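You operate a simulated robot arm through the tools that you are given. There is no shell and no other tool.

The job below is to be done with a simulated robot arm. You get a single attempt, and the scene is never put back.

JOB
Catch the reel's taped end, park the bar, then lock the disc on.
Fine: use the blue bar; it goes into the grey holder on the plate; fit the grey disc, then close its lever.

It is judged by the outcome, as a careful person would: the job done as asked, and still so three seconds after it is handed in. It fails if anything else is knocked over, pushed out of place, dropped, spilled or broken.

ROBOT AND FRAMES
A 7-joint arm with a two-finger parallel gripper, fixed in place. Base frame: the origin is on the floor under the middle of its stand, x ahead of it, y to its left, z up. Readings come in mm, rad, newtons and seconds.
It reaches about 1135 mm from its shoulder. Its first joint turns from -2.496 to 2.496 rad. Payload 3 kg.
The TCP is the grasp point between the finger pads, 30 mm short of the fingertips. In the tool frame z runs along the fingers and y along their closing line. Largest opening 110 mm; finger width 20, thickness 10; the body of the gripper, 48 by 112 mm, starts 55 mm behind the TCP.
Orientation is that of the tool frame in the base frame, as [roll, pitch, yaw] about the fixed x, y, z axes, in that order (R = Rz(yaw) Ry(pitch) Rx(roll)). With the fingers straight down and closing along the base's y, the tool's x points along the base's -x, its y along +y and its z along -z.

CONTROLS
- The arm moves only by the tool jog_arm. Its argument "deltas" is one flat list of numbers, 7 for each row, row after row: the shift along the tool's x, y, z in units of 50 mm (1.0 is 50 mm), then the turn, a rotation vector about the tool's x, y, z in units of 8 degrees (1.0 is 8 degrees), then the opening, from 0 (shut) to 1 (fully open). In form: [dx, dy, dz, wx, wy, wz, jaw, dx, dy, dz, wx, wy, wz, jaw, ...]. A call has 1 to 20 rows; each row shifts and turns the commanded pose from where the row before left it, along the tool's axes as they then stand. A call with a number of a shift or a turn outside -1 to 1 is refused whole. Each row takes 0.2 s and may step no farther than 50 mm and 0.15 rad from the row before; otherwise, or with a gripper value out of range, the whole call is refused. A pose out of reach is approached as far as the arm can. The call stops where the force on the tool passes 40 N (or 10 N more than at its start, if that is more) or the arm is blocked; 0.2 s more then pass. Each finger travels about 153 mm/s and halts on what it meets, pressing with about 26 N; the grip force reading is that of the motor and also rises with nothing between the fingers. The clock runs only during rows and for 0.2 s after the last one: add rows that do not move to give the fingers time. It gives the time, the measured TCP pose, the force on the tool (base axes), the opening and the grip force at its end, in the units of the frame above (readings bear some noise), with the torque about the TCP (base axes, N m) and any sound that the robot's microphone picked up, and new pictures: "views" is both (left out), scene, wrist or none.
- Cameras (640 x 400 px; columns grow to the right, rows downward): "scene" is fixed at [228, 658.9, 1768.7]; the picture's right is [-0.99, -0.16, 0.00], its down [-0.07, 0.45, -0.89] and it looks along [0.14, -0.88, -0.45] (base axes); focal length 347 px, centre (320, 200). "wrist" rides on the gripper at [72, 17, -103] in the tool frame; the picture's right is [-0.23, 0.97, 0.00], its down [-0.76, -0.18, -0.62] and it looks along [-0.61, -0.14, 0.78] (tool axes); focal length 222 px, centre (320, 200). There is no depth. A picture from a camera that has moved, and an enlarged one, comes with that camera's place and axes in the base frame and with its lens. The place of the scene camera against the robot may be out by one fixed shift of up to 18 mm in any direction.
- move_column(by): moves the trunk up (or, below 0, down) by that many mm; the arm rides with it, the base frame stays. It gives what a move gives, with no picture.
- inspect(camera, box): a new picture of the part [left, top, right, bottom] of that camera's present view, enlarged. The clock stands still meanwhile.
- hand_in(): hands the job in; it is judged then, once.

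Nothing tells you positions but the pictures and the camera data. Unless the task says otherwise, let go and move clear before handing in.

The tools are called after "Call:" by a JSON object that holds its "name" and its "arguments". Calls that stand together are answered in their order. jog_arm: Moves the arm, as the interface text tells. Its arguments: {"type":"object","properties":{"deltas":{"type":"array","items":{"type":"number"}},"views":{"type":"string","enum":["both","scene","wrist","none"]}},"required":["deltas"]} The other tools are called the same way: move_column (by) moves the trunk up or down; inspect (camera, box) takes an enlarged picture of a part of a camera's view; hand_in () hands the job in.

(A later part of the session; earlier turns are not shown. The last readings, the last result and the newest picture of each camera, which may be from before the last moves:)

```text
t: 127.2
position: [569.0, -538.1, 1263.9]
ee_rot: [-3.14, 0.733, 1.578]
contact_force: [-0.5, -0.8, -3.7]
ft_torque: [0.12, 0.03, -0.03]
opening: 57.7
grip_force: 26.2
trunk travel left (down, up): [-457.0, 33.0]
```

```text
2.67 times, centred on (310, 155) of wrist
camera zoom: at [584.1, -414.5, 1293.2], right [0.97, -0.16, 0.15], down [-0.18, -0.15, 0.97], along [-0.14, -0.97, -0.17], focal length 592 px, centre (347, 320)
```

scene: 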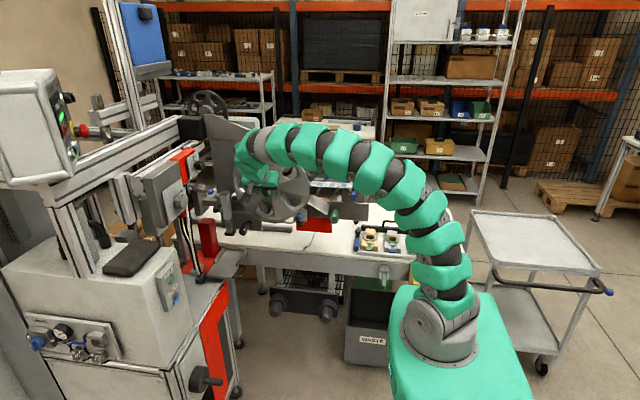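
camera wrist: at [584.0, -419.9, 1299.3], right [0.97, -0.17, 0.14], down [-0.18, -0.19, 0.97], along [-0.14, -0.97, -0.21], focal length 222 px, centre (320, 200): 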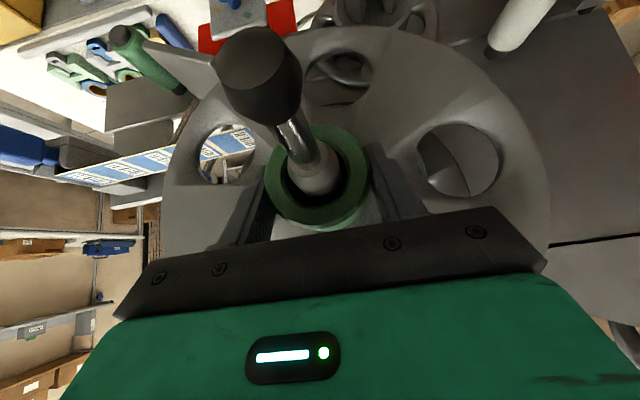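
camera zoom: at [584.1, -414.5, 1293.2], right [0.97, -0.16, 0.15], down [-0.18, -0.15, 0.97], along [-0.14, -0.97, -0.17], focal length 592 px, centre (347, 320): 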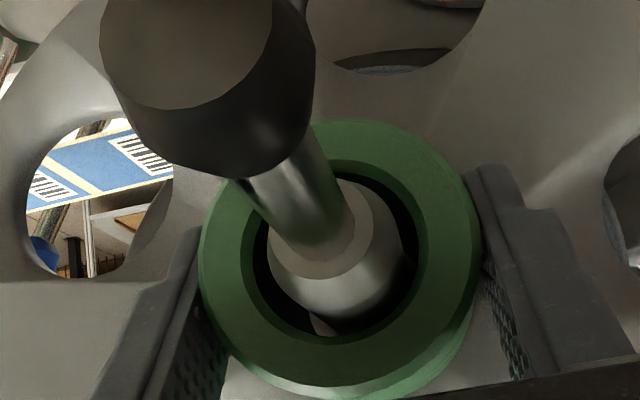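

Call:
{"name": "jog_arm", "arguments": {"deltas": [-0.0743, 0, 0.0669, 0, 0, 0, 0], "views": "none"}}

Call:
{"name": "jog_arm", "arguments": {"deltas": [-0.0446, 0, 0.0401, 0, 0, 0, 0], "views": "none"}}

```text
t: 127.6
position: [569.1, -542.1, 1264.4]
ee_rot: [-3.138, 0.734, 1.577]
contact_force: [1.1, 2.0, -5.2]
ft_torque: [0.22, -0.02, 0.1]
opening: 57.7
grip_force: 25.9
trunk travel left (down, up): [-457.0, 33.0]
```

```text
t: 128.0
position: [569.2, -543.1, 1266.7]
ee_rot: [-3.139, 0.731, 1.576]
contact_force: [1.3, 17.6, -7.0]
ft_torque: [0.5, -0.07, 0.19]
opening: 57.5
grip_force: 26.0
trunk travel left (down, up): [-457.0, 33.0]
```

Call:
{"name": "jog_arm", "arguments": {"deltas": [0.03, 0, -0.027, 0, 0, 0, 0, 0, 0, 0, 0, 0, 0, 0.6, 0, 0, 0, 0, 0, 0, 0.75, 0, 0, 0, 0, 0, 0, 0.75]}}

Call:
{"name": "inspect", "arguments": {"camera": "wrist", "box": [200, 60, 420, 230]}}

Call:
{"name": "inspect", "arguments": {"camera": "scene", "box": [230, 120, 330, 210]}}

```text
t: 129.0
position: [568.6, -544.4, 1264.8]
ee_rot: [-3.139, 0.734, 1.575]
contact_force: [0.2, 0.1, 0.2]
ft_torque: [0.01, -0.04, 0.02]
opening: 82.5
grip_force: 0.0
trunk travel left (down, up): [-457.0, 33.0]
camera wrist: at [583.5, -420.5, 1294.4], right [0.97, -0.16, 0.15], down [-0.18, -0.15, 0.97], along [-0.14, -0.97, -0.17], focal length 222 px, centre (320, 200)
```

scene: 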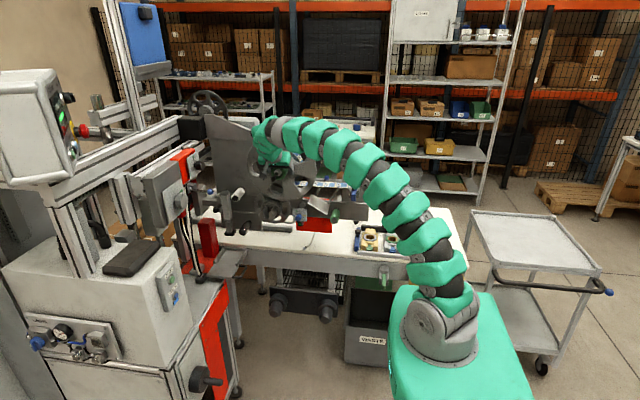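
wrist: 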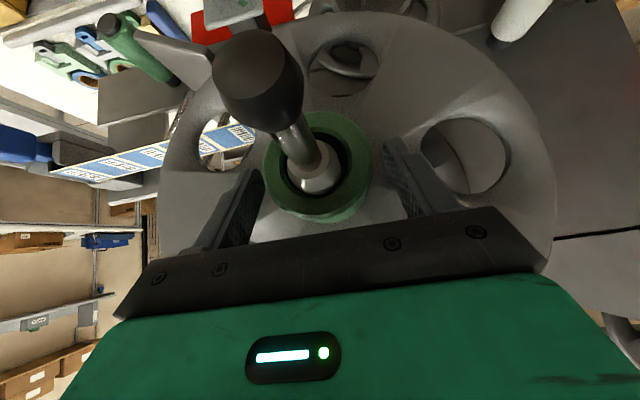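

```text
2.35 times, centred on (310, 145) of wrist
camera zoom: at [583.5, -420.5, 1294.4], right [0.97, -0.16, 0.15], down [-0.18, -0.15, 0.97], along [-0.14, -0.97, -0.17], focal length 523 px, centre (344, 329)
```

zoom: 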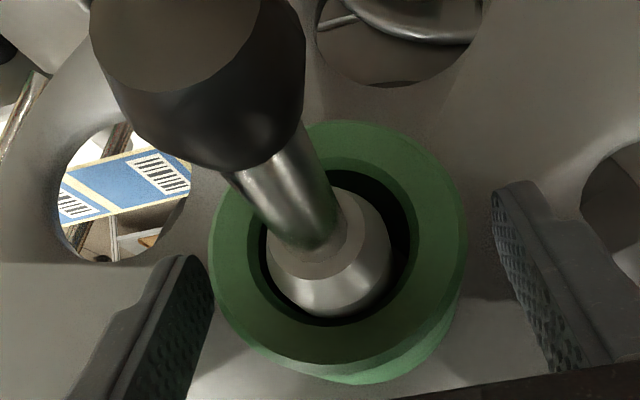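

```text
4.44 times, centred on (280, 165) of scene
camera zoom: at [228.0, 658.9, 1768.7], right [-0.99, -0.16, 0.0], down [-0.07, 0.45, -0.89], along [0.14, -0.88, -0.45], focal length 1542 px, centre (498, 356)
```

zoom: 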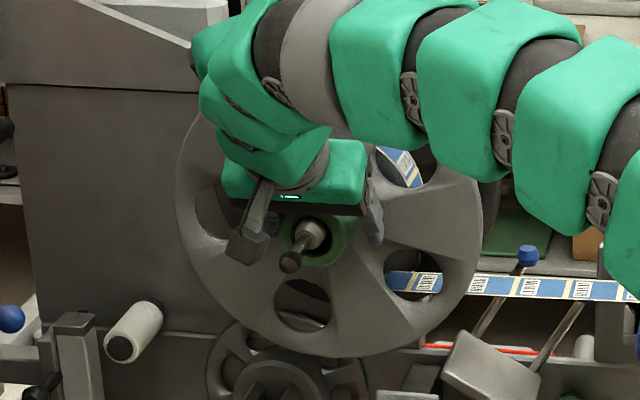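

Call:
{"name": "jog_arm", "arguments": {"deltas": [0, 0, -0.4, 0, 0, 0, 0.75, 0, 0, -0.6, 0, 0, 0, 0.75, 0, 0, -0.9, 0, 0, 0, 0.75, 0, 0, -0.9, 0, 0, 0, 0.75]}}

Call:
{"name": "inspect", "arguments": {"camera": "wrist", "box": [200, 40, 440, 220]}}

Call:
{"name": "inspect", "arguments": {"camera": "scene", "box": [230, 120, 330, 210]}}

```text
t: 130.0
position: [568.0, -451.2, 1369.0]
ee_rot: [-3.138, 0.732, 1.578]
contact_force: [-0.1, 0.5, -0.1]
ft_torque: [0.01, 0.01, 0.01]
opening: 82.7
grip_force: 0.2
trunk travel left (down, up): [-457.0, 33.0]
camera wrist: at [583.9, -327.4, 1398.1], right [0.97, -0.17, 0.15], down [-0.18, -0.15, 0.97], along [-0.14, -0.97, -0.18], focal length 222 px, centre (320, 200)
```

scene: 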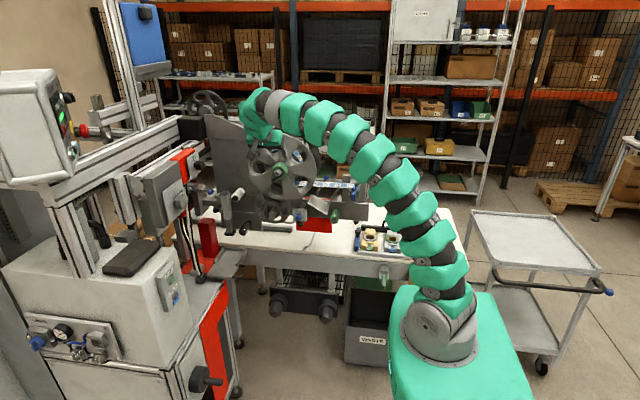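
wrist: 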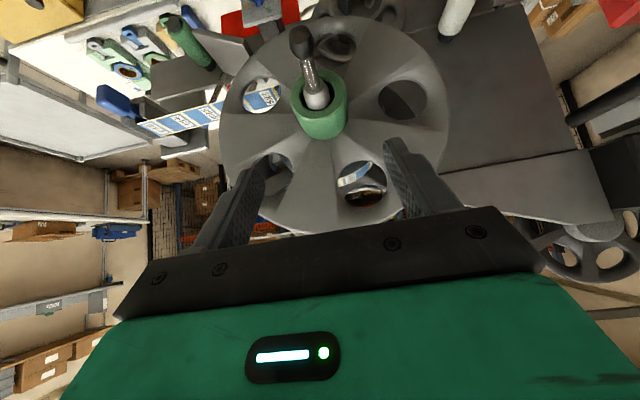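

```text
2.22 times, centred on (320, 130) of wrist
camera zoom: at [583.9, -327.4, 1398.1], right [0.97, -0.17, 0.15], down [-0.18, -0.15, 0.97], along [-0.14, -0.97, -0.18], focal length 494 px, centre (320, 356)
```

zoom: 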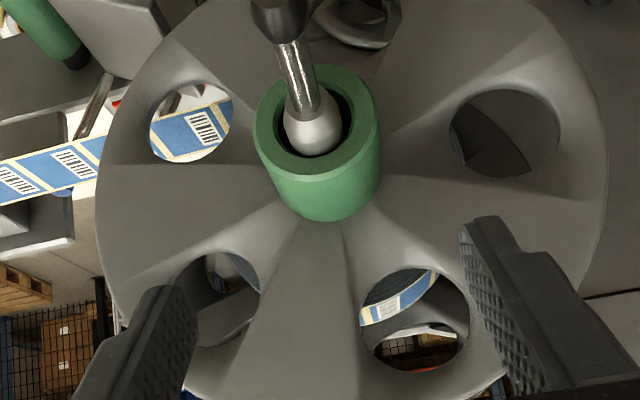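

```text
4.44 times, centred on (280, 165) of scene
camera zoom: at [228.0, 658.9, 1768.7], right [-0.99, -0.16, 0.0], down [-0.07, 0.45, -0.89], along [0.14, -0.88, -0.45], focal length 1542 px, centre (498, 356)
```

zoom: 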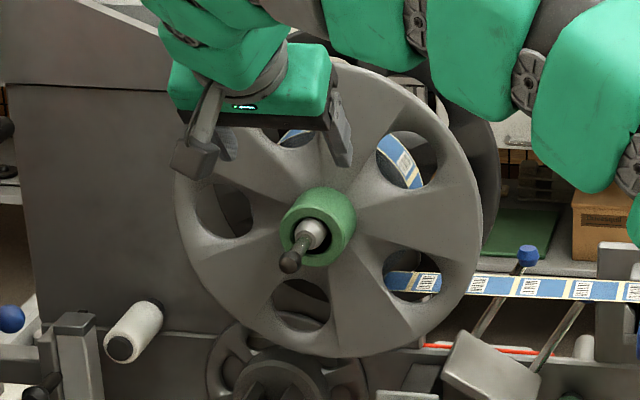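

Call:
{"name": "inspect", "arguments": {"camera": "wrist", "box": [280, 15, 350, 115]}}

Call:
{"name": "inspect", "arguments": {"camera": "scene", "box": [270, 162, 306, 186]}}

```text
4.00 times, centred on (315, 65) of wrist
camera zoom: at [583.9, -327.4, 1398.1], right [0.97, -0.17, 0.15], down [-0.18, -0.15, 0.97], along [-0.14, -0.97, -0.18], focal length 888 px, centre (340, 740)
```

zoom: 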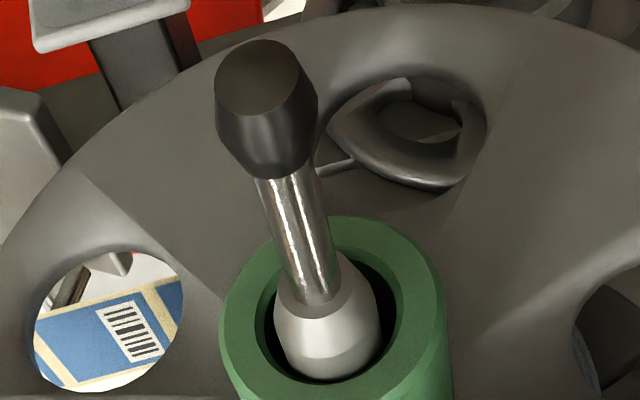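

```text
16.00 times, centred on (288, 174) of scene
camera zoom: at [228.0, 658.9, 1768.7], right [-0.99, -0.16, 0.0], down [-0.07, 0.45, -0.89], along [0.14, -0.88, -0.45], focal length 5550 px, centre (832, 616)
```

zoom: 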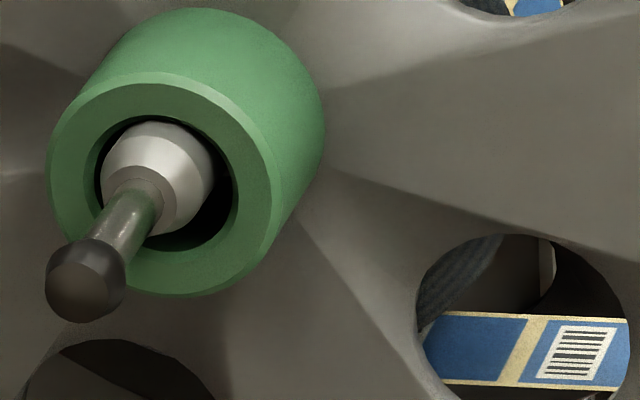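

The disc is seated on the spindle and stays there. Now I'll line up to grip the black cap of the in-line lever at (568.6, -462.6, 1259.5).

Call:
{"name": "jog_arm", "arguments": {"deltas": [0.648, 0.012, 0.292, 0, 0, 0, 0.5, 0.648, 0.012, 0.292, 0, 0, 0, 0.5], "views": "wrist"}}

Call:
{"name": "inspect", "arguments": {"camera": "wrist", "box": [240, 100, 400, 220]}}

```text
t: 130.6
position: [569.2, -421.4, 1301.8]
ee_rot: [-3.138, 0.732, 1.576]
contact_force: [-0.6, -0.4, 0.4]
ft_torque: [0.01, -0.02, -0.01]
opening: 55.2
grip_force: 0.1
trunk travel left (down, up): [-457.0, 33.0]
camera wrist: at [585.7, -298.3, 1331.0], right [0.97, -0.17, 0.15], down [-0.17, -0.15, 0.97], along [-0.14, -0.97, -0.17], focal length 222 px, centre (320, 200)
```

wrist: 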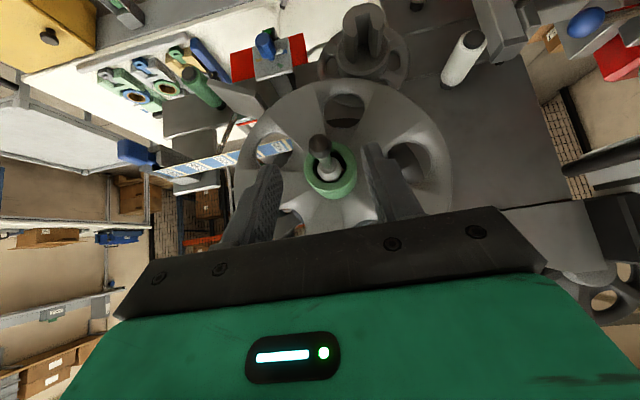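

```text
3.33 times, centred on (320, 160) of wrist
camera zoom: at [585.7, -298.3, 1331.0], right [0.97, -0.17, 0.15], down [-0.17, -0.15, 0.97], along [-0.14, -0.97, -0.17], focal length 740 px, centre (320, 333)
```

zoom: 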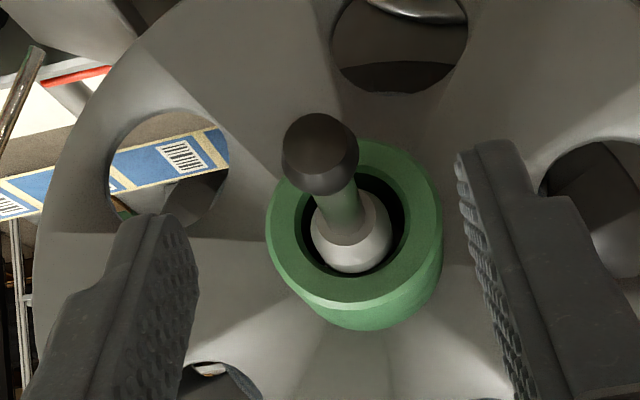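

Call:
{"name": "jog_arm", "arguments": {"deltas": [0, 0, 0.4, 0, 0, 0, 0.5, 0, 0, 0.4, 0, 0, 0, 0.5, 0, 0, 0.3, 0, 0, 0, 0.5], "views": "wrist"}}

Call:
{"name": "inspect", "arguments": {"camera": "wrist", "box": [240, 120, 400, 240]}}

Call:
{"name": "inspect", "arguments": {"camera": "scene", "box": [250, 140, 310, 200]}}

```text
t: 131.4
position: [569.3, -457.7, 1263.9]
ee_rot: [-3.14, 0.734, 1.577]
contact_force: [0.0, 0.4, 0.5]
ft_torque: [-0.02, 0.0, 0.01]
opening: 55.0
grip_force: 0.1
trunk travel left (down, up): [-457.0, 33.0]
camera wrist: at [585.2, -335.1, 1291.9], right [0.97, -0.17, 0.15], down [-0.18, -0.15, 0.97], along [-0.14, -0.97, -0.17], focal length 222 px, centre (320, 200)
```

wrist: 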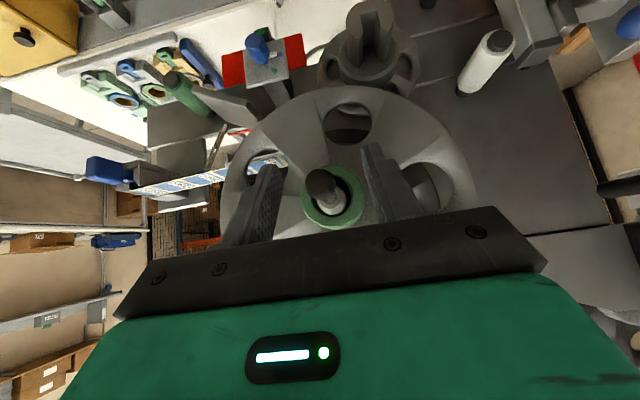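

```text
3.33 times, centred on (320, 180) of wrist
camera zoom: at [585.2, -335.1, 1291.9], right [0.97, -0.17, 0.15], down [-0.18, -0.15, 0.97], along [-0.14, -0.97, -0.17], focal length 740 px, centre (320, 267)
```

zoom: 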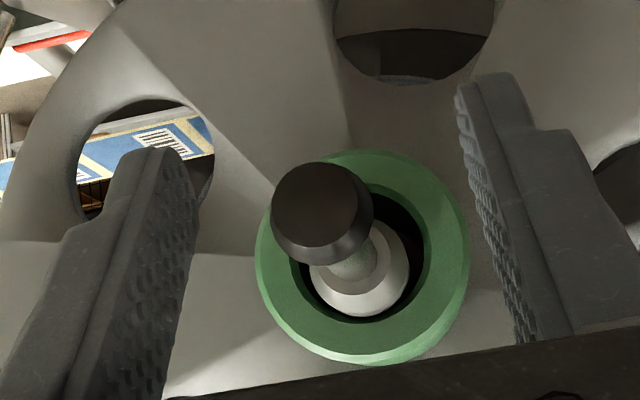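

```text
6.67 times, centred on (280, 170) of scene
camera zoom: at [228.0, 658.9, 1768.7], right [-0.99, -0.16, 0.0], down [-0.07, 0.45, -0.89], along [0.14, -0.88, -0.45], focal length 2312 px, centre (587, 400)
```

zoom: 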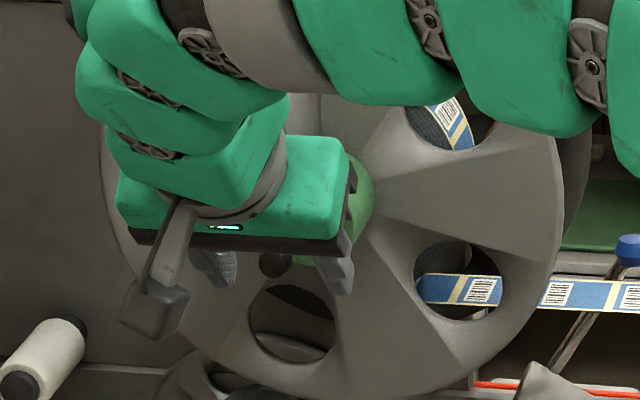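

Call:
{"name": "jog_arm", "arguments": {"deltas": [0, 0, 0.12, 0, 0, 0, 0.5, 0, 0, 0, 0, 0, 0, 0, 0, 0, 0, 0, 0, 0, 0, 0, 0, 0, 0, 0, 0, 0], "views": "wrist"}}

Call:
{"name": "inspect", "arguments": {"camera": "wrist", "box": [240, 120, 400, 240]}}

```text
t: 132.4
position: [570.3, -461.8, 1259.8]
ee_rot: [-3.139, 0.734, 1.576]
contact_force: [-0.6, -0.3, -1.8]
ft_torque: [0.12, -0.01, 0.01]
opening: 18.3
grip_force: 44.8
trunk travel left (down, up): [-457.0, 33.0]
camera wrist: at [585.2, -338.6, 1287.8], right [0.97, -0.16, 0.15], down [-0.18, -0.15, 0.97], along [-0.14, -0.97, -0.18], focal length 222 px, centre (320, 200)
```

wrist: 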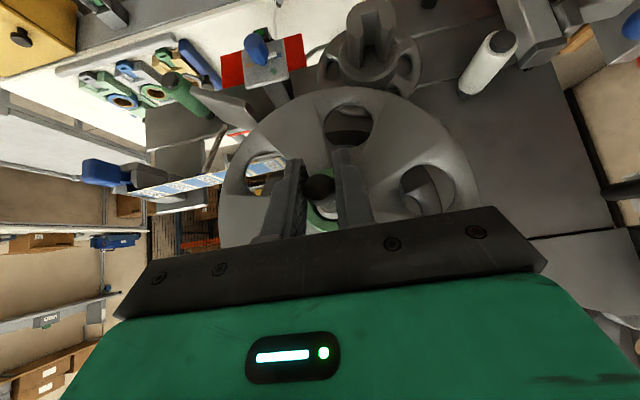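

```text
3.33 times, centred on (320, 180) of wrist
camera zoom: at [585.2, -338.6, 1287.8], right [0.97, -0.16, 0.15], down [-0.18, -0.15, 0.97], along [-0.14, -0.97, -0.18], focal length 740 px, centre (320, 267)
```

zoom: 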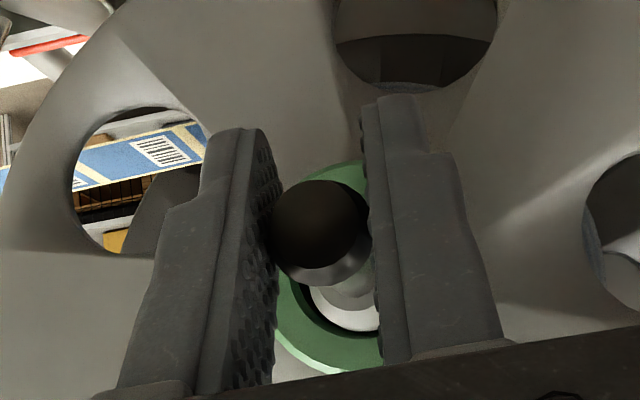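

Call:
{"name": "jog_arm", "arguments": {"deltas": [0.0267, 0, 0.0298, 0, 0, 0, 0, 0.0267, 0, 0.0298, 0, 0, 0, 0, 0, 0, 0, 0, 0, 0, 0], "views": "none"}}

Call:
{"name": "inspect", "arguments": {"camera": "wrist", "box": [240, 120, 400, 240]}}

```text
t: 133.2
position: [569.2, -459.4, 1256.3]
ee_rot: [3.138, 0.736, 1.576]
contact_force: [7.5, -8.4, 21.8]
ft_torque: [-1.11, 0.01, 0.02]
opening: 18.9
grip_force: 45.3
trunk travel left (down, up): [-457.0, 33.0]
```

```text
3.33 times, centred on (320, 180) of wrist
camera zoom: at [585.0, -338.3, 1285.1], right [0.97, -0.16, 0.15], down [-0.18, -0.15, 0.97], along [-0.14, -0.98, -0.17], focal length 740 px, centre (320, 267)
```

zoom: 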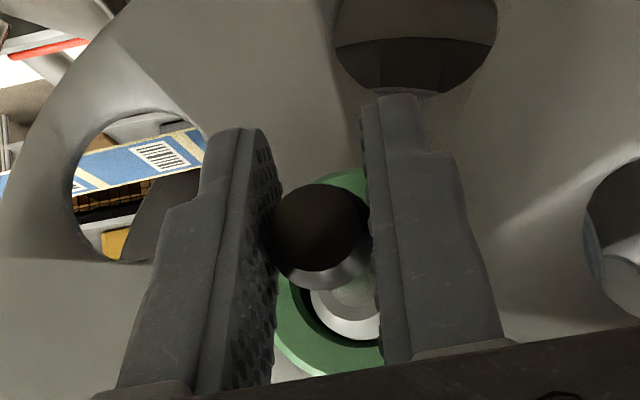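

Call:
{"name": "jog_arm", "arguments": {"deltas": [-0.0534, 0, -0.0595, 0, 0, 0, 0, 0, 0, 0, 0, 0, 0, 0], "views": "none"}}

Call:
{"name": "jog_arm", "arguments": {"deltas": [-0.0267, 0, -0.0298, 0, 0, 0, 0, -0.0267, 0, -0.0298, 0, 0, 0, 0], "views": "none"}}

```text
t: 133.8
position: [569.1, -461.8, 1257.6]
ee_rot: [-3.135, 0.73, 1.577]
contact_force: [3.5, -2.4, -5.0]
ft_torque: [0.27, 0.05, 0.05]
opening: 18.5
grip_force: 45.6
trunk travel left (down, up): [-457.0, 33.0]
```

```text
t: 134.4
position: [570.2, -461.2, 1260.8]
ee_rot: [-3.134, 0.728, 1.578]
contact_force: [-6.5, 8.9, -28.8]
ft_torque: [0.91, -0.08, -0.06]
opening: 18.5
grip_force: 45.0
trunk travel left (down, up): [-457.0, 33.0]
```

Call:
{"name": "jog_arm", "arguments": {"deltas": [0.0534, 0, 0.0595, 0, 0, 0, 0, 0, 0, 0, 0, 0, 0, 0], "views": "none"}}

Call:
{"name": "jog_arm", "arguments": {"deltas": [0, 0.04, 0, 0, 0, 0, 0, 0, 0.03, 0, 0, 0, 0, 0], "views": "none"}}

```text
t: 135.0
position: [569.7, -462.4, 1260.1]
ee_rot: [-3.139, 0.732, 1.577]
contact_force: [-5.8, 8.3, -14.1]
ft_torque: [0.38, 0.0, -0.01]
opening: 18.4
grip_force: 44.9
trunk travel left (down, up): [-457.0, 33.0]
```

```text
t: 135.6
position: [570.5, -461.4, 1261.1]
ee_rot: [-3.137, 0.733, 1.574]
contact_force: [-24.9, 14.2, -9.6]
ft_torque: [0.07, 0.05, -0.1]
opening: 18.4
grip_force: 44.9
trunk travel left (down, up): [-457.0, 33.0]
```

Call:
{"name": "jog_arm", "arguments": {"deltas": [0.015, -0.07, 0.017, 0, 0, 0, 0, 0, 0, 0, 0, 0, 0, 0], "views": "none"}}

Call:
{"name": "jog_arm", "arguments": {"deltas": [0, -0.06, 0, 0, 0, 0, 0, 0, 0, 0, 0, 0, 0, 0], "views": "none"}}

```text
t: 136.2
position: [570.4, -461.9, 1260.2]
ee_rot: [3.139, 0.734, 1.577]
contact_force: [-3.8, 4.2, -0.2]
ft_torque: [-0.27, -0.06, 0.01]
opening: 18.4
grip_force: 45.6
trunk travel left (down, up): [-457.0, 33.0]
```

```text
t: 136.8
position: [570.0, -462.3, 1259.7]
ee_rot: [3.141, 0.737, 1.578]
contact_force: [23.9, -5.9, 16.6]
ft_torque: [-0.84, -0.14, 0.09]
opening: 18.7
grip_force: 45.3
trunk travel left (down, up): [-457.0, 33.0]
```

The cap is stiff in all four directions, but moved a few mm downward. Gripping may itself be stopping the hinge, so I'll let go and push down with closed fingers instead.

Call:
{"name": "jog_arm", "arguments": {"deltas": [0, 0.05, 0, 0, 0, 0, 0, 0, 0, 0, 0, 0, 0, 0.4, 0, 0, 0, 0, 0, 0, 0.5], "views": "wrist"}}

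Call:
{"name": "inspect", "arguments": {"camera": "wrist", "box": [240, 120, 400, 240]}}

Call:
{"name": "inspect", "arguments": {"camera": "scene", "box": [260, 155, 310, 195]}}

```text
t: 137.6
position: [569.9, -461.4, 1257.7]
ee_rot: [-3.14, 0.731, 1.577]
contact_force: [0.5, -0.2, -0.3]
ft_torque: [-0.01, 0.0, 0.0]
opening: 54.9
grip_force: 0.1
trunk travel left (down, up): [-457.0, 33.0]
camera wrist: at [584.2, -339.2, 1286.8], right [0.97, -0.17, 0.15], down [-0.17, -0.15, 0.97], along [-0.14, -0.97, -0.18], focal length 222 px, centre (320, 200)
```

wrist: 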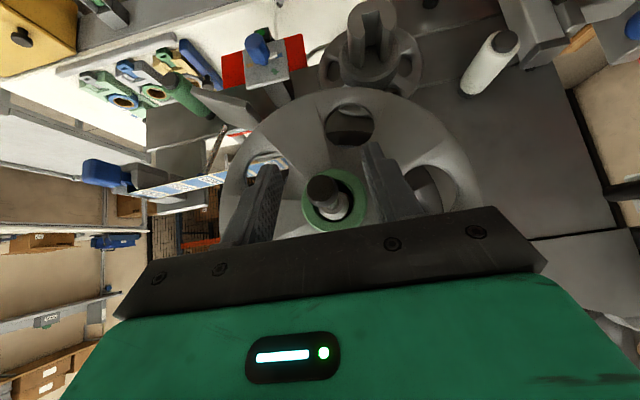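

```text
3.33 times, centred on (320, 180) of wrist
camera zoom: at [584.2, -339.2, 1286.8], right [0.97, -0.17, 0.15], down [-0.17, -0.15, 0.97], along [-0.14, -0.97, -0.18], focal length 740 px, centre (320, 267)
```

zoom: 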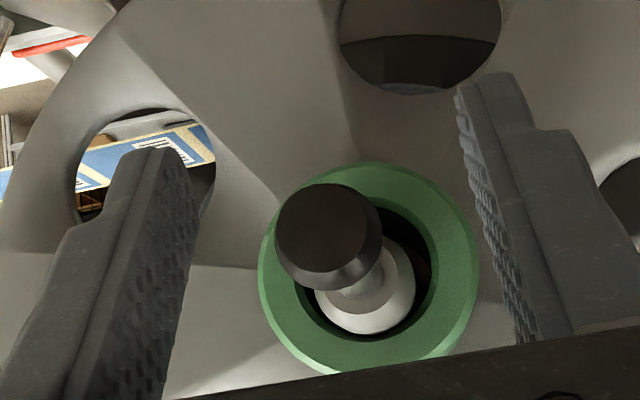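

```text
10.00 times, centred on (285, 175) of scene
camera zoom: at [228.0, 658.9, 1768.7], right [-0.99, -0.16, 0.0], down [-0.07, 0.45, -0.89], along [0.14, -0.88, -0.45], focal length 3469 px, centre (670, 450)
```

zoom: 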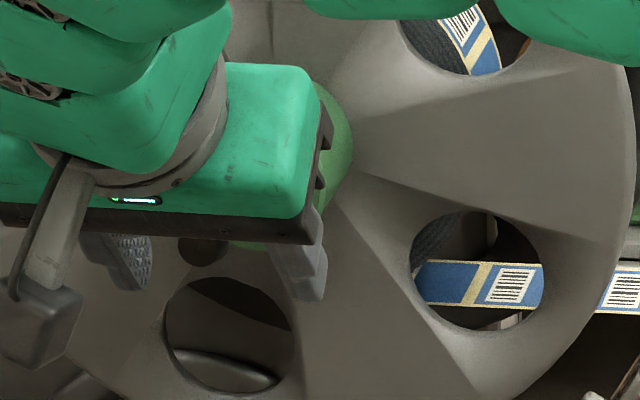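

The cap hasn't moved, so this pin may not be the lever. I'll back out and look at the hub, spindle and surroundings from below and from other angles.

Call:
{"name": "jog_arm", "arguments": {"deltas": [0, 0, -0.6, 0, 0, 0, 0.5, 0, 0, -0.8, 0, 0, 0, 0.5, 0.7, 0, -0.6, 0, 0, 0, 0.5, 0.7, 0, -0.6, 0, 0, 0, 0.5, 0.7, 0, -0.6, 0, 0, 0, 0.5], "views": "none"}}

Call:
{"name": "jog_arm", "arguments": {"deltas": [0.3, 0, 0, 0, -1, 0, 0.5, 0.3, 0, 0, 0, -1, 0, 0.5, 0.3, 0, 0, 0, -1, 0, 0.5, 0.3, 0, 0, 0, -1, 0, 0.5, 0.3, 0, 0, 0, -1, 0, 0.5]}}

Call:
{"name": "inspect", "arguments": {"camera": "wrist", "box": [200, 20, 440, 200]}}

```text
t: 138.8
position: [569.1, -277.0, 1306.5]
ee_rot: [-3.139, 0.731, 1.576]
contact_force: [0.2, -1.4, 0.1]
ft_torque: [0.03, -0.01, 0.03]
opening: 54.9
grip_force: 0.0
trunk travel left (down, up): [-457.0, 33.0]
```

```text
t: 140.0
position: [570.4, -237.1, 1243.9]
ee_rot: [-3.137, 1.43, 1.581]
contact_force: [-0.3, -0.6, -0.5]
ft_torque: [0.02, 0.01, 0.03]
opening: 55.2
grip_force: 0.0
trunk travel left (down, up): [-457.0, 33.0]
camera wrist: at [584.6, -125.5, 1185.9], right [0.97, -0.03, 0.22], down [-0.18, 0.51, 0.84], along [-0.14, -0.86, 0.49], focal length 222 px, centre (320, 200)
```

scene: 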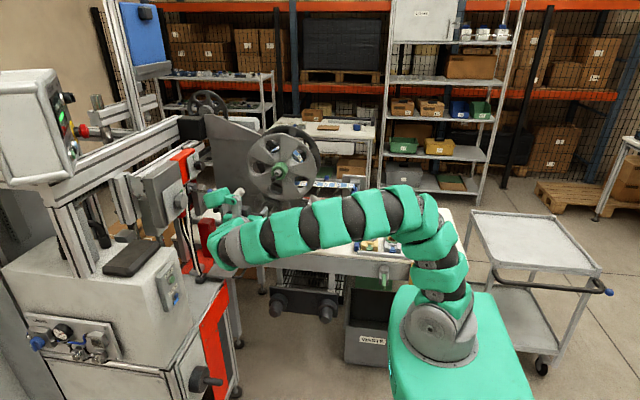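
wrist: 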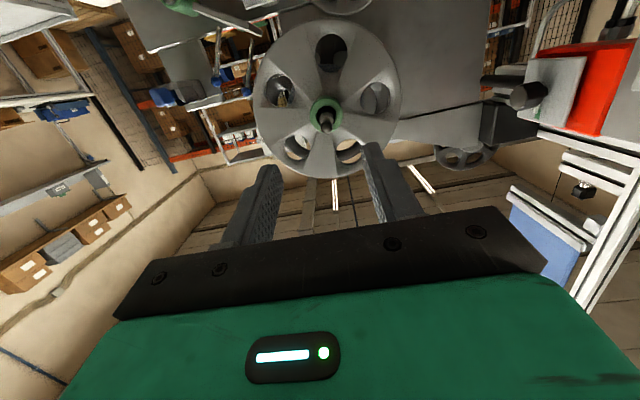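

```text
2.22 times, centred on (320, 110) of wrist
camera zoom: at [584.6, -125.5, 1185.9], right [0.97, -0.03, 0.22], down [-0.18, 0.51, 0.84], along [-0.14, -0.86, 0.49], focal length 494 px, centre (320, 400)
```

zoom: 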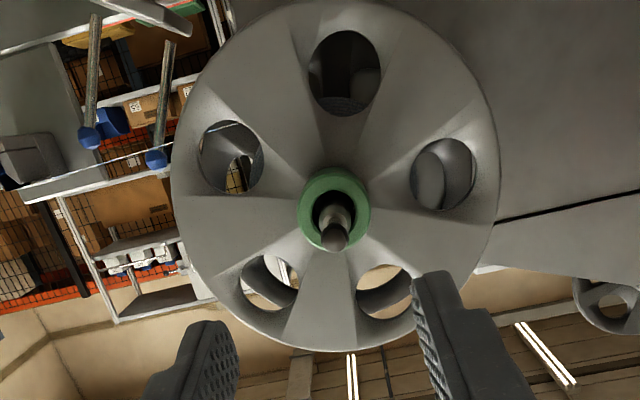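

Call:
{"name": "inspect", "arguments": {"camera": "wrist", "box": [295, 85, 355, 140]}}

Call:
{"name": "inspect", "arguments": {"camera": "scene", "box": [245, 125, 325, 215]}}

Call:
{"name": "inspect", "arguments": {"camera": "scene", "box": [265, 155, 305, 185]}}

Call:
{"name": "inspect", "arguments": {"camera": "wrist", "box": [140, 0, 300, 130]}}

```text
7.27 times, centred on (325, 112) of wrist
camera zoom: at [584.6, -125.5, 1185.9], right [0.97, -0.03, 0.22], down [-0.18, 0.51, 0.84], along [-0.14, -0.86, 0.49], focal length 1615 px, centre (284, 836)
```

zoom: 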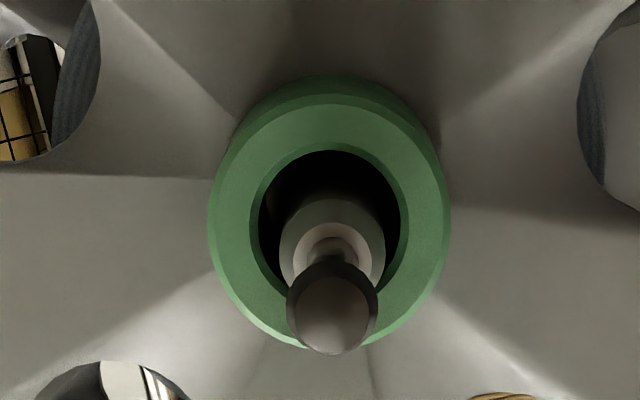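

```text
4.44 times, centred on (285, 170) of scene
camera zoom: at [228.0, 658.9, 1768.7], right [-0.99, -0.16, 0.0], down [-0.07, 0.45, -0.89], along [0.14, -0.88, -0.45], focal length 1542 px, centre (476, 333)
```

zoom: 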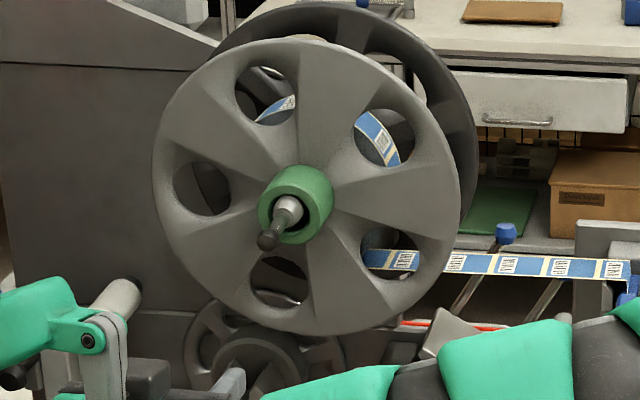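

```text
13.33 times, centred on (285, 170) of scene
camera zoom: at [228.0, 658.9, 1768.7], right [-0.99, -0.16, 0.0], down [-0.07, 0.45, -0.89], along [0.14, -0.88, -0.45], focal length 4625 px, centre (787, 600)
```

zoom: 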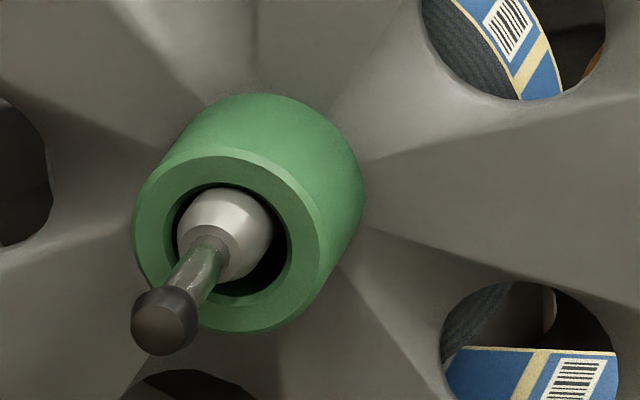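

```text
3.08 times, centred on (220, 65) of wrist
camera zoom: at [584.6, -125.5, 1185.9], right [0.97, -0.03, 0.22], down [-0.18, 0.51, 0.84], along [-0.14, -0.86, 0.49], focal length 684 px, centre (628, 615)
```

zoom: 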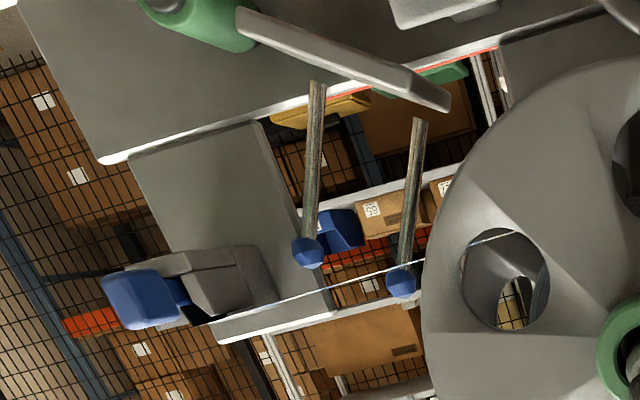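

Call:
{"name": "jog_arm", "arguments": {"deltas": [-0.2, -0.5, 0, 0, 0.95, 0, 0.1, -0.2, -0.5, 0, 0, 0.95, 0, 0.1, -0.2, -0.6, 0, 0, 0.95, 0, 0.1, -0.2, -0.6, 0, 0, 0.95, 0, 0.1, -0.2, -0.6, 0, 0, 0.85, 0, 0.1, 0, -0.8, 0, 0, 0, 0, 0.1], "views": "none"}}

Call:
{"name": "jog_arm", "arguments": {"deltas": [0, 0, 0, -0.7, 0, -0.7, 0.1, 0, 0, 0, -0.7, 0, -0.7, 0.1, 0, 0, 0, -0.7, 0, -0.7, 0.1, 0, 0, 0, -0.7, 0, -0.7, 0.1, 0, 0, 0, -0.7, 0, -0.7, 0.1, 0, 0, 0, -0.7, 0, -0.7, 0.1, 0, 0, 0, -0.7, 0, -0.7, 0.1, 0, 0, 0, -0.7, 0, -0.7, 0.1, 0, 0, 0, -0.7, 0, -0.7, 0.1, 0, 0, 0, -0.7, 0, -0.7, 0.1, 0, 0, 0, -0.7, 0, -0.7, 0.1]}}

```text
t: 141.4
position: [389.1, -258.3, 1288.9]
ee_rot: [-3.14, 0.78, 1.578]
contact_force: [0.4, -1.1, 0.5]
ft_torque: [0.0, -0.04, -0.03]
opening: 11.0
grip_force: 0.1
trunk travel left (down, up): [-457.0, 33.0]
```

```text
t: 143.8
position: [387.3, -256.7, 1289.0]
ee_rot: [3.137, 0.785, 3.095]
contact_force: [0.0, 0.3, -0.2]
ft_torque: [-0.02, 0.04, -0.02]
opening: 11.2
grip_force: 0.1
trunk travel left (down, up): [-457.0, 33.0]
camera wrist: at [263.1, -234.9, 1311.7], right [0.2, 0.97, 0.16], down [0.09, -0.19, 0.98], along [0.97, -0.18, -0.13], focal length 222 px, centre (320, 200)
```

scene: 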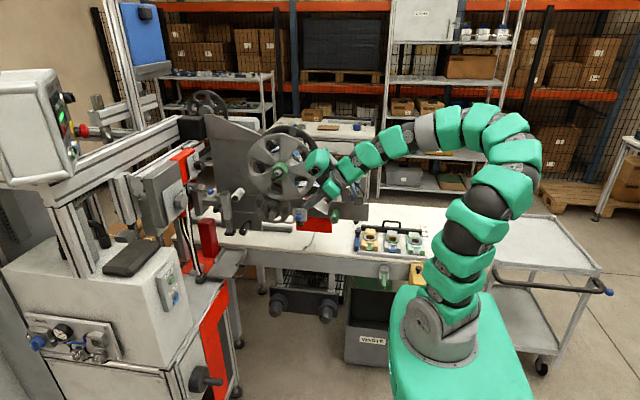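
wrist: 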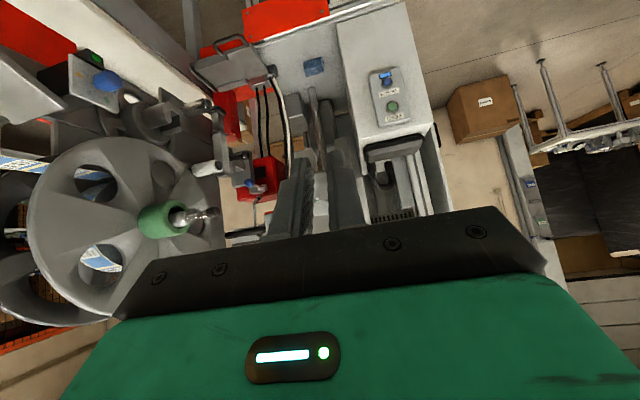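

Call:
{"name": "jog_arm", "arguments": {"deltas": [-0.05, -0.96, -0.05, 0, 0, 0, 0.1, -0.05, -0.96, -0.05, 0, 0, 0, 0.1, -0.05, -0.96, -0.05, 0, 0, 0, 0.1, -0.05, -0.96, -0.05, 0, 0, 0, 0.1, -0.05, -0.96, -0.05, 0, 0, 0, 0.1], "views": "wrist"}}

Call:
{"name": "inspect", "arguments": {"camera": "wrist", "box": [140, 80, 380, 230]}}

```text
t: 145.0
position: [375.4, -497.1, 1305.9]
ee_rot: [3.136, 0.785, 3.094]
contact_force: [-0.1, -0.1, -0.4]
ft_torque: [-0.01, 0.04, -0.02]
opening: 11.0
grip_force: 0.0
trunk travel left (down, up): [-457.0, 33.0]
camera wrist: at [251.5, -474.5, 1328.0], right [0.2, 0.97, 0.16], down [0.09, -0.19, 0.98], along [0.97, -0.18, -0.13], focal length 222 px, centre (320, 200)
```

wrist: 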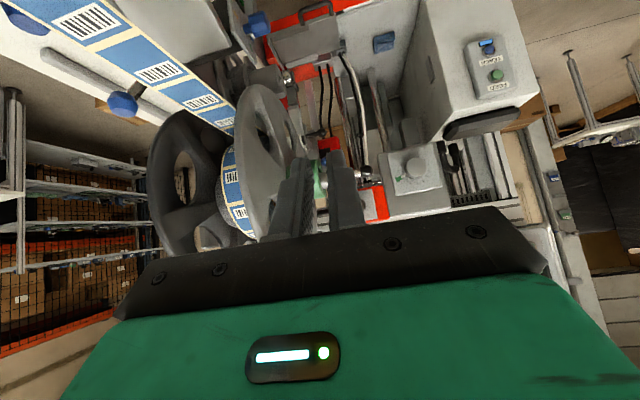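

```text
2.67 times, centred on (260, 155) of wrist
camera zoom: at [251.5, -474.5, 1328.0], right [0.2, 0.97, 0.16], down [0.09, -0.19, 0.98], along [0.97, -0.18, -0.13], focal length 592 px, centre (480, 320)
```

zoom: 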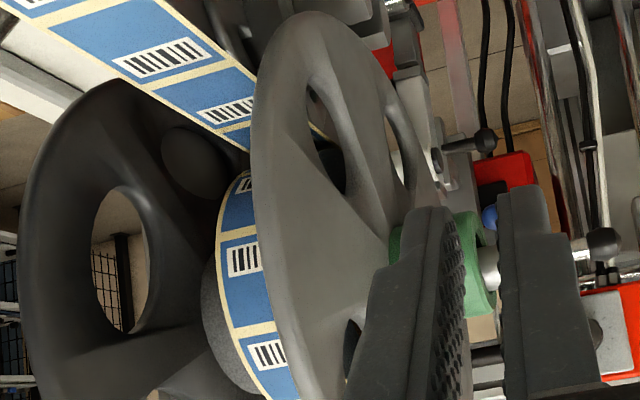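

Call:
{"name": "jog_arm", "arguments": {"deltas": [0.2, -0.85, -0.3, 0, 0, 0, 0.1, 0.2, -0.85, -0.3, 0, 0, 0, 0.1], "views": "wrist"}}

Call:
{"name": "inspect", "arguments": {"camera": "wrist", "box": [200, 80, 400, 220]}}

```text
t: 145.6
position: [337.9, -580.1, 1313.3]
ee_rot: [3.136, 0.785, 3.094]
contact_force: [0.9, -0.1, 0.5]
ft_torque: [0.0, -0.02, 0.01]
opening: 10.8
grip_force: 0.1
trunk travel left (down, up): [-457.0, 33.0]
camera wrist: at [213.6, -558.2, 1334.6], right [0.2, 0.97, 0.16], down [0.09, -0.19, 0.98], along [0.97, -0.18, -0.13], focal length 222 px, centre (320, 200)
```

wrist: 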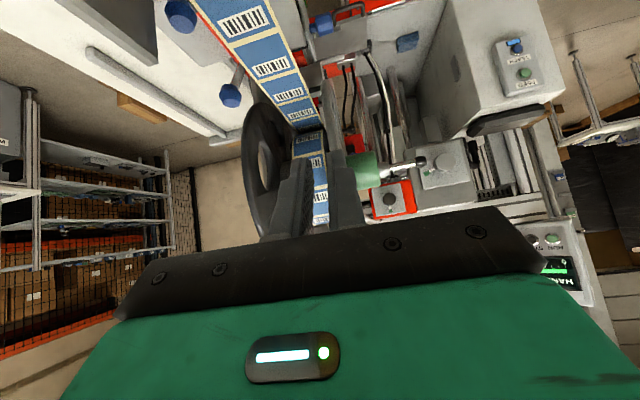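

```text
2.86 times, centred on (300, 150) of wrist
camera zoom: at [213.6, -558.2, 1334.6], right [0.2, 0.97, 0.16], down [0.09, -0.19, 0.98], along [0.97, -0.18, -0.13], focal length 635 px, centre (377, 343)
```

zoom: 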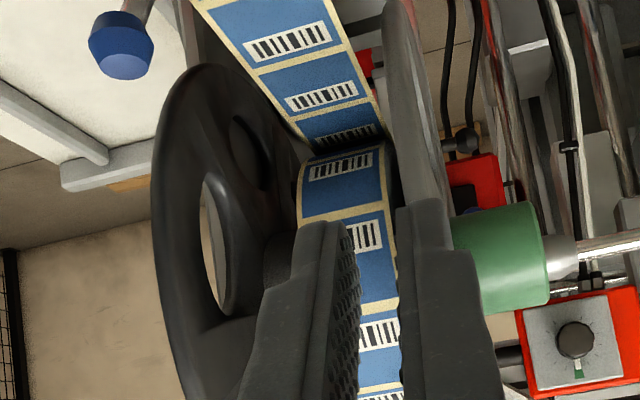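

Call:
{"name": "inspect", "arguments": {"camera": "wrist", "box": [300, 90, 360, 150]}}

Call:
{"name": "inspect", "arguments": {"camera": "wrist", "box": [340, 130, 430, 210]}}

```text
6.67 times, centred on (330, 120) of wrist
camera zoom: at [213.6, -558.2, 1334.6], right [0.2, 0.97, 0.16], down [0.09, -0.19, 0.98], along [0.97, -0.18, -0.13], focal length 1481 px, centre (253, 733)
```

zoom: 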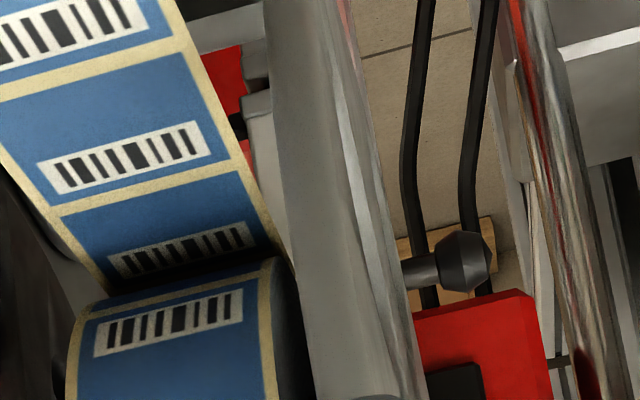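

```text
5.00 times, centred on (385, 170) of wrist
camera zoom: at [213.6, -558.2, 1334.6], right [0.2, 0.97, 0.16], down [0.09, -0.19, 0.98], along [0.97, -0.18, -0.13], focal length 1111 px, centre (-5, 350)
```

zoom: 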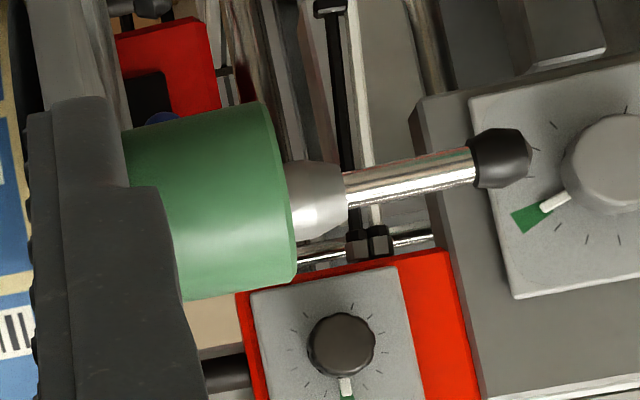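

Call:
{"name": "jog_arm", "arguments": {"deltas": [-0.113, 0.813, -0.17, 0, 0, 0, 0, -0.113, 0.813, -0.17, 0, 0, 0, 0, -0.113, 0.813, -0.17, 0, 0, 0, 0, -0.564, 0.038, 0.564, 0, 0, 0, 0, -0.564, 0.038, 0.564, 0, 0, 0, 0, -0.564, 0.038, 0.564, 0, 0, 0, 0, -0.564, 0.038, 0.564, 0, 0, 0, 0, -0.564, 0.038, 0.564, 0, 0, 0, 0]}}

Call:
{"name": "inspect", "arguments": {"camera": "wrist", "box": [220, 90, 420, 230]}}

```text
t: 147.4
position: [538.0, -458.5, 1343.3]
ee_rot: [3.136, 0.783, 3.095]
contact_force: [0.9, -0.8, -0.1]
ft_torque: [0.03, 0.01, 0.01]
opening: 0.3
grip_force: 25.4
trunk travel left (down, up): [-457.0, 33.0]
camera wrist: at [413.1, -436.4, 1365.8], right [0.2, 0.96, 0.16], down [0.09, -0.19, 0.98], along [0.97, -0.18, -0.13], focal length 222 px, centre (320, 200)
```

scene: 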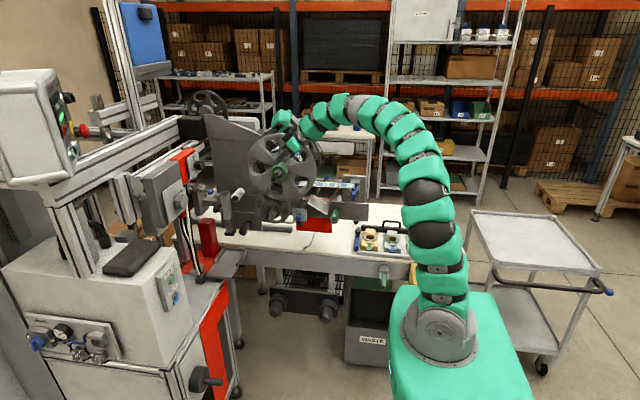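
wrist: 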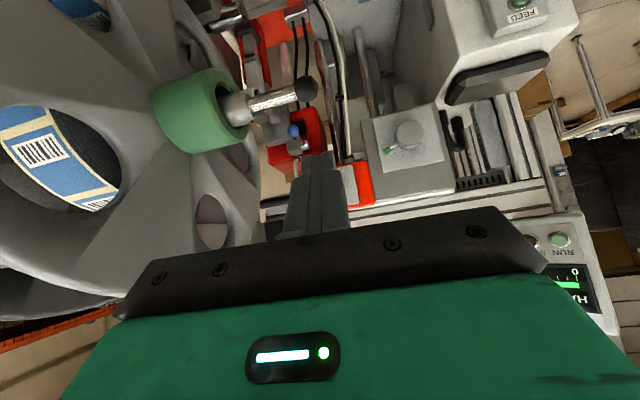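

```text
2.86 times, centred on (320, 160) of wrist
camera zoom: at [413.1, -436.4, 1365.8], right [0.2, 0.96, 0.16], down [0.09, -0.19, 0.98], along [0.97, -0.18, -0.13], focal length 635 px, centre (320, 314)
```

zoom: 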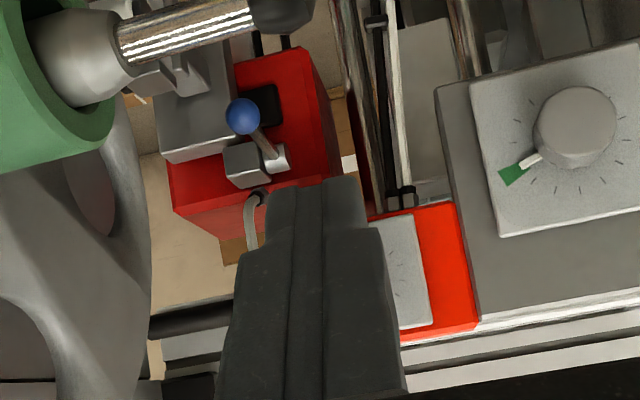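

Call:
{"name": "jog_arm", "arguments": {"deltas": [0.186, -0.012, 0.422, 0, 0, 0, 0, 0.186, -0.012, 0.422, 0, 0, 0, 0], "views": "wrist"}}

Call:
{"name": "inspect", "arguments": {"camera": "wrist", "box": [240, 80, 400, 200]}}

```text
t: 148.0
position: [554.0, -460.4, 1297.4]
ee_rot: [3.137, 0.783, 3.09]
contact_force: [-0.8, 0.1, 0.6]
ft_torque: [-0.01, 0.02, 0.0]
opening: 0.0
grip_force: 26.0
trunk travel left (down, up): [-457.0, 33.0]
camera wrist: at [430.1, -437.9, 1321.0], right [0.21, 0.96, 0.16], down [0.09, -0.19, 0.98], along [0.97, -0.19, -0.13], focal length 222 px, centre (320, 200)
```

wrist: 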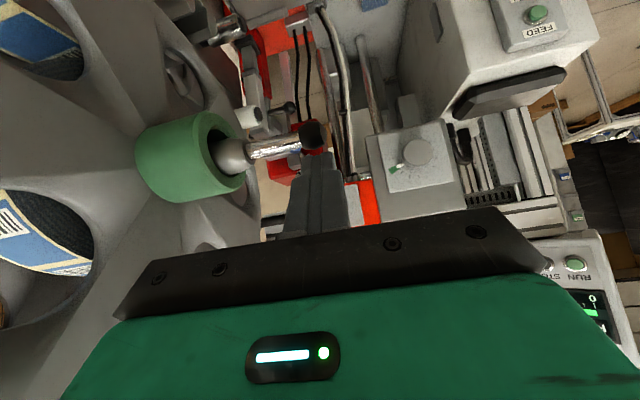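

```text
3.33 times, centred on (320, 140) of wrist
camera zoom: at [430.1, -437.9, 1321.0], right [0.21, 0.96, 0.16], down [0.09, -0.19, 0.98], along [0.97, -0.19, -0.13], focal length 740 px, centre (320, 400)
```

zoom: 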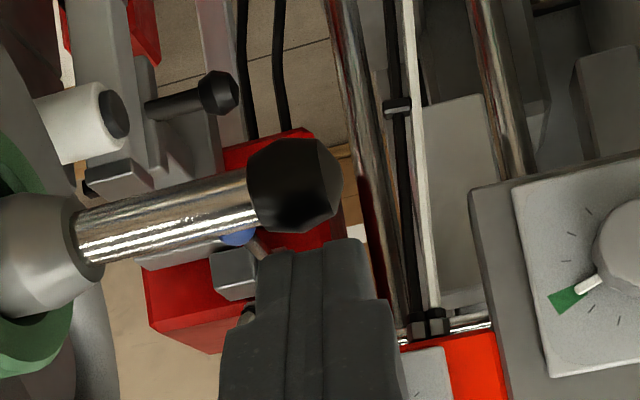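

Call:
{"name": "jog_arm", "arguments": {"deltas": [0.0283, 0, 0.0283, 0, 0, 0, 0, 0.0283, 0, 0.0283, 0, 0, 0, 0], "views": "none"}}

Call:
{"name": "jog_arm", "arguments": {"deltas": [0.0283, 0, 0.0283, 0, 0, 0, 0], "views": "none"}}

Call:
{"name": "jog_arm", "arguments": {"deltas": [0.0283, 0, 0.0283, 0, 0, 0, 0], "views": "none"}}

```text
t: 148.6
position: [554.1, -460.0, 1295.5]
ee_rot: [3.135, 0.784, 3.091]
contact_force: [0.4, 0.6, 0.7]
ft_torque: [-0.01, -0.02, 0.01]
opening: 0.2
grip_force: 25.7
trunk travel left (down, up): [-457.0, 33.0]
```

```text
t: 149.0
position: [554.9, -459.4, 1294.5]
ee_rot: [3.137, 0.784, 3.093]
contact_force: [0.3, 0.5, 1.1]
ft_torque: [0.06, -0.01, 0.02]
opening: 0.2
grip_force: 25.9
trunk travel left (down, up): [-457.0, 33.0]
```

```text
t: 149.4
position: [552.7, -459.5, 1293.3]
ee_rot: [3.137, 0.782, 3.091]
contact_force: [0.1, 0.2, 1.5]
ft_torque: [0.02, 0.01, 0.04]
opening: 0.0
grip_force: 25.6
trunk travel left (down, up): [-457.0, 33.0]
```

Call:
{"name": "jog_arm", "arguments": {"deltas": [0.0283, 0, 0.0283, 0, 0, 0, 0, 0.0283, 0, 0.0283, 0, 0, 0, 0], "views": "none"}}

Call:
{"name": "jog_arm", "arguments": {"deltas": [0.0283, 0, 0.0283, 0, 0, 0, 0, 0.0283, 0, 0.0283, 0, 0, 0, 0], "views": "wrist"}}

Call:
{"name": "inspect", "arguments": {"camera": "wrist", "box": [240, 80, 400, 200]}}

```text
t: 150.0
position: [552.7, -459.6, 1290.1]
ee_rot: [3.136, 0.784, 3.091]
contact_force: [-0.1, -0.2, 0.2]
ft_torque: [0.02, 0.01, -0.01]
opening: 0.0
grip_force: 25.9
trunk travel left (down, up): [-457.0, 33.0]
```

```text
t: 150.6
position: [552.3, -460.2, 1285.6]
ee_rot: [3.136, 0.784, 3.093]
contact_force: [0.1, 0.2, -0.1]
ft_torque: [0.01, -0.01, 0.03]
opening: 0.0
grip_force: 26.6
trunk travel left (down, up): [-457.0, 33.0]
camera wrist: at [428.5, -438.2, 1307.3], right [0.21, 0.96, 0.16], down [0.09, -0.19, 0.98], along [0.97, -0.19, -0.13], focal length 222 px, centre (320, 200)
```

wrist: 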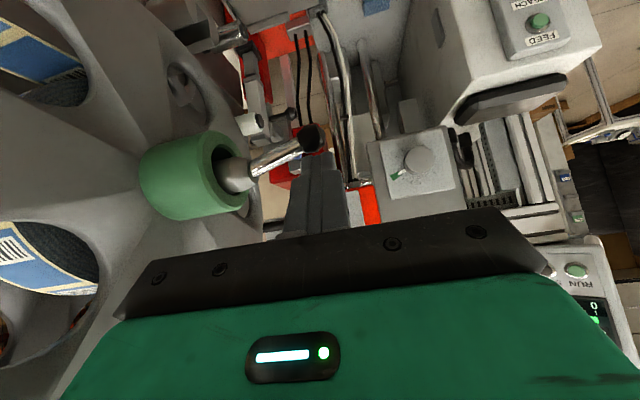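

```text
3.33 times, centred on (320, 140) of wrist
camera zoom: at [428.5, -438.2, 1307.3], right [0.21, 0.96, 0.16], down [0.09, -0.19, 0.98], along [0.97, -0.19, -0.13], focal length 740 px, centre (320, 400)
```

zoom: 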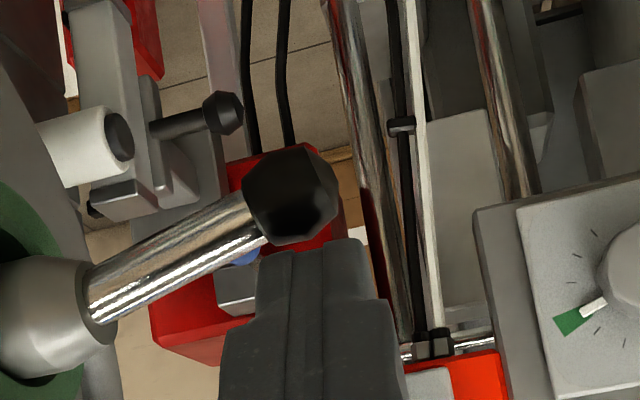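

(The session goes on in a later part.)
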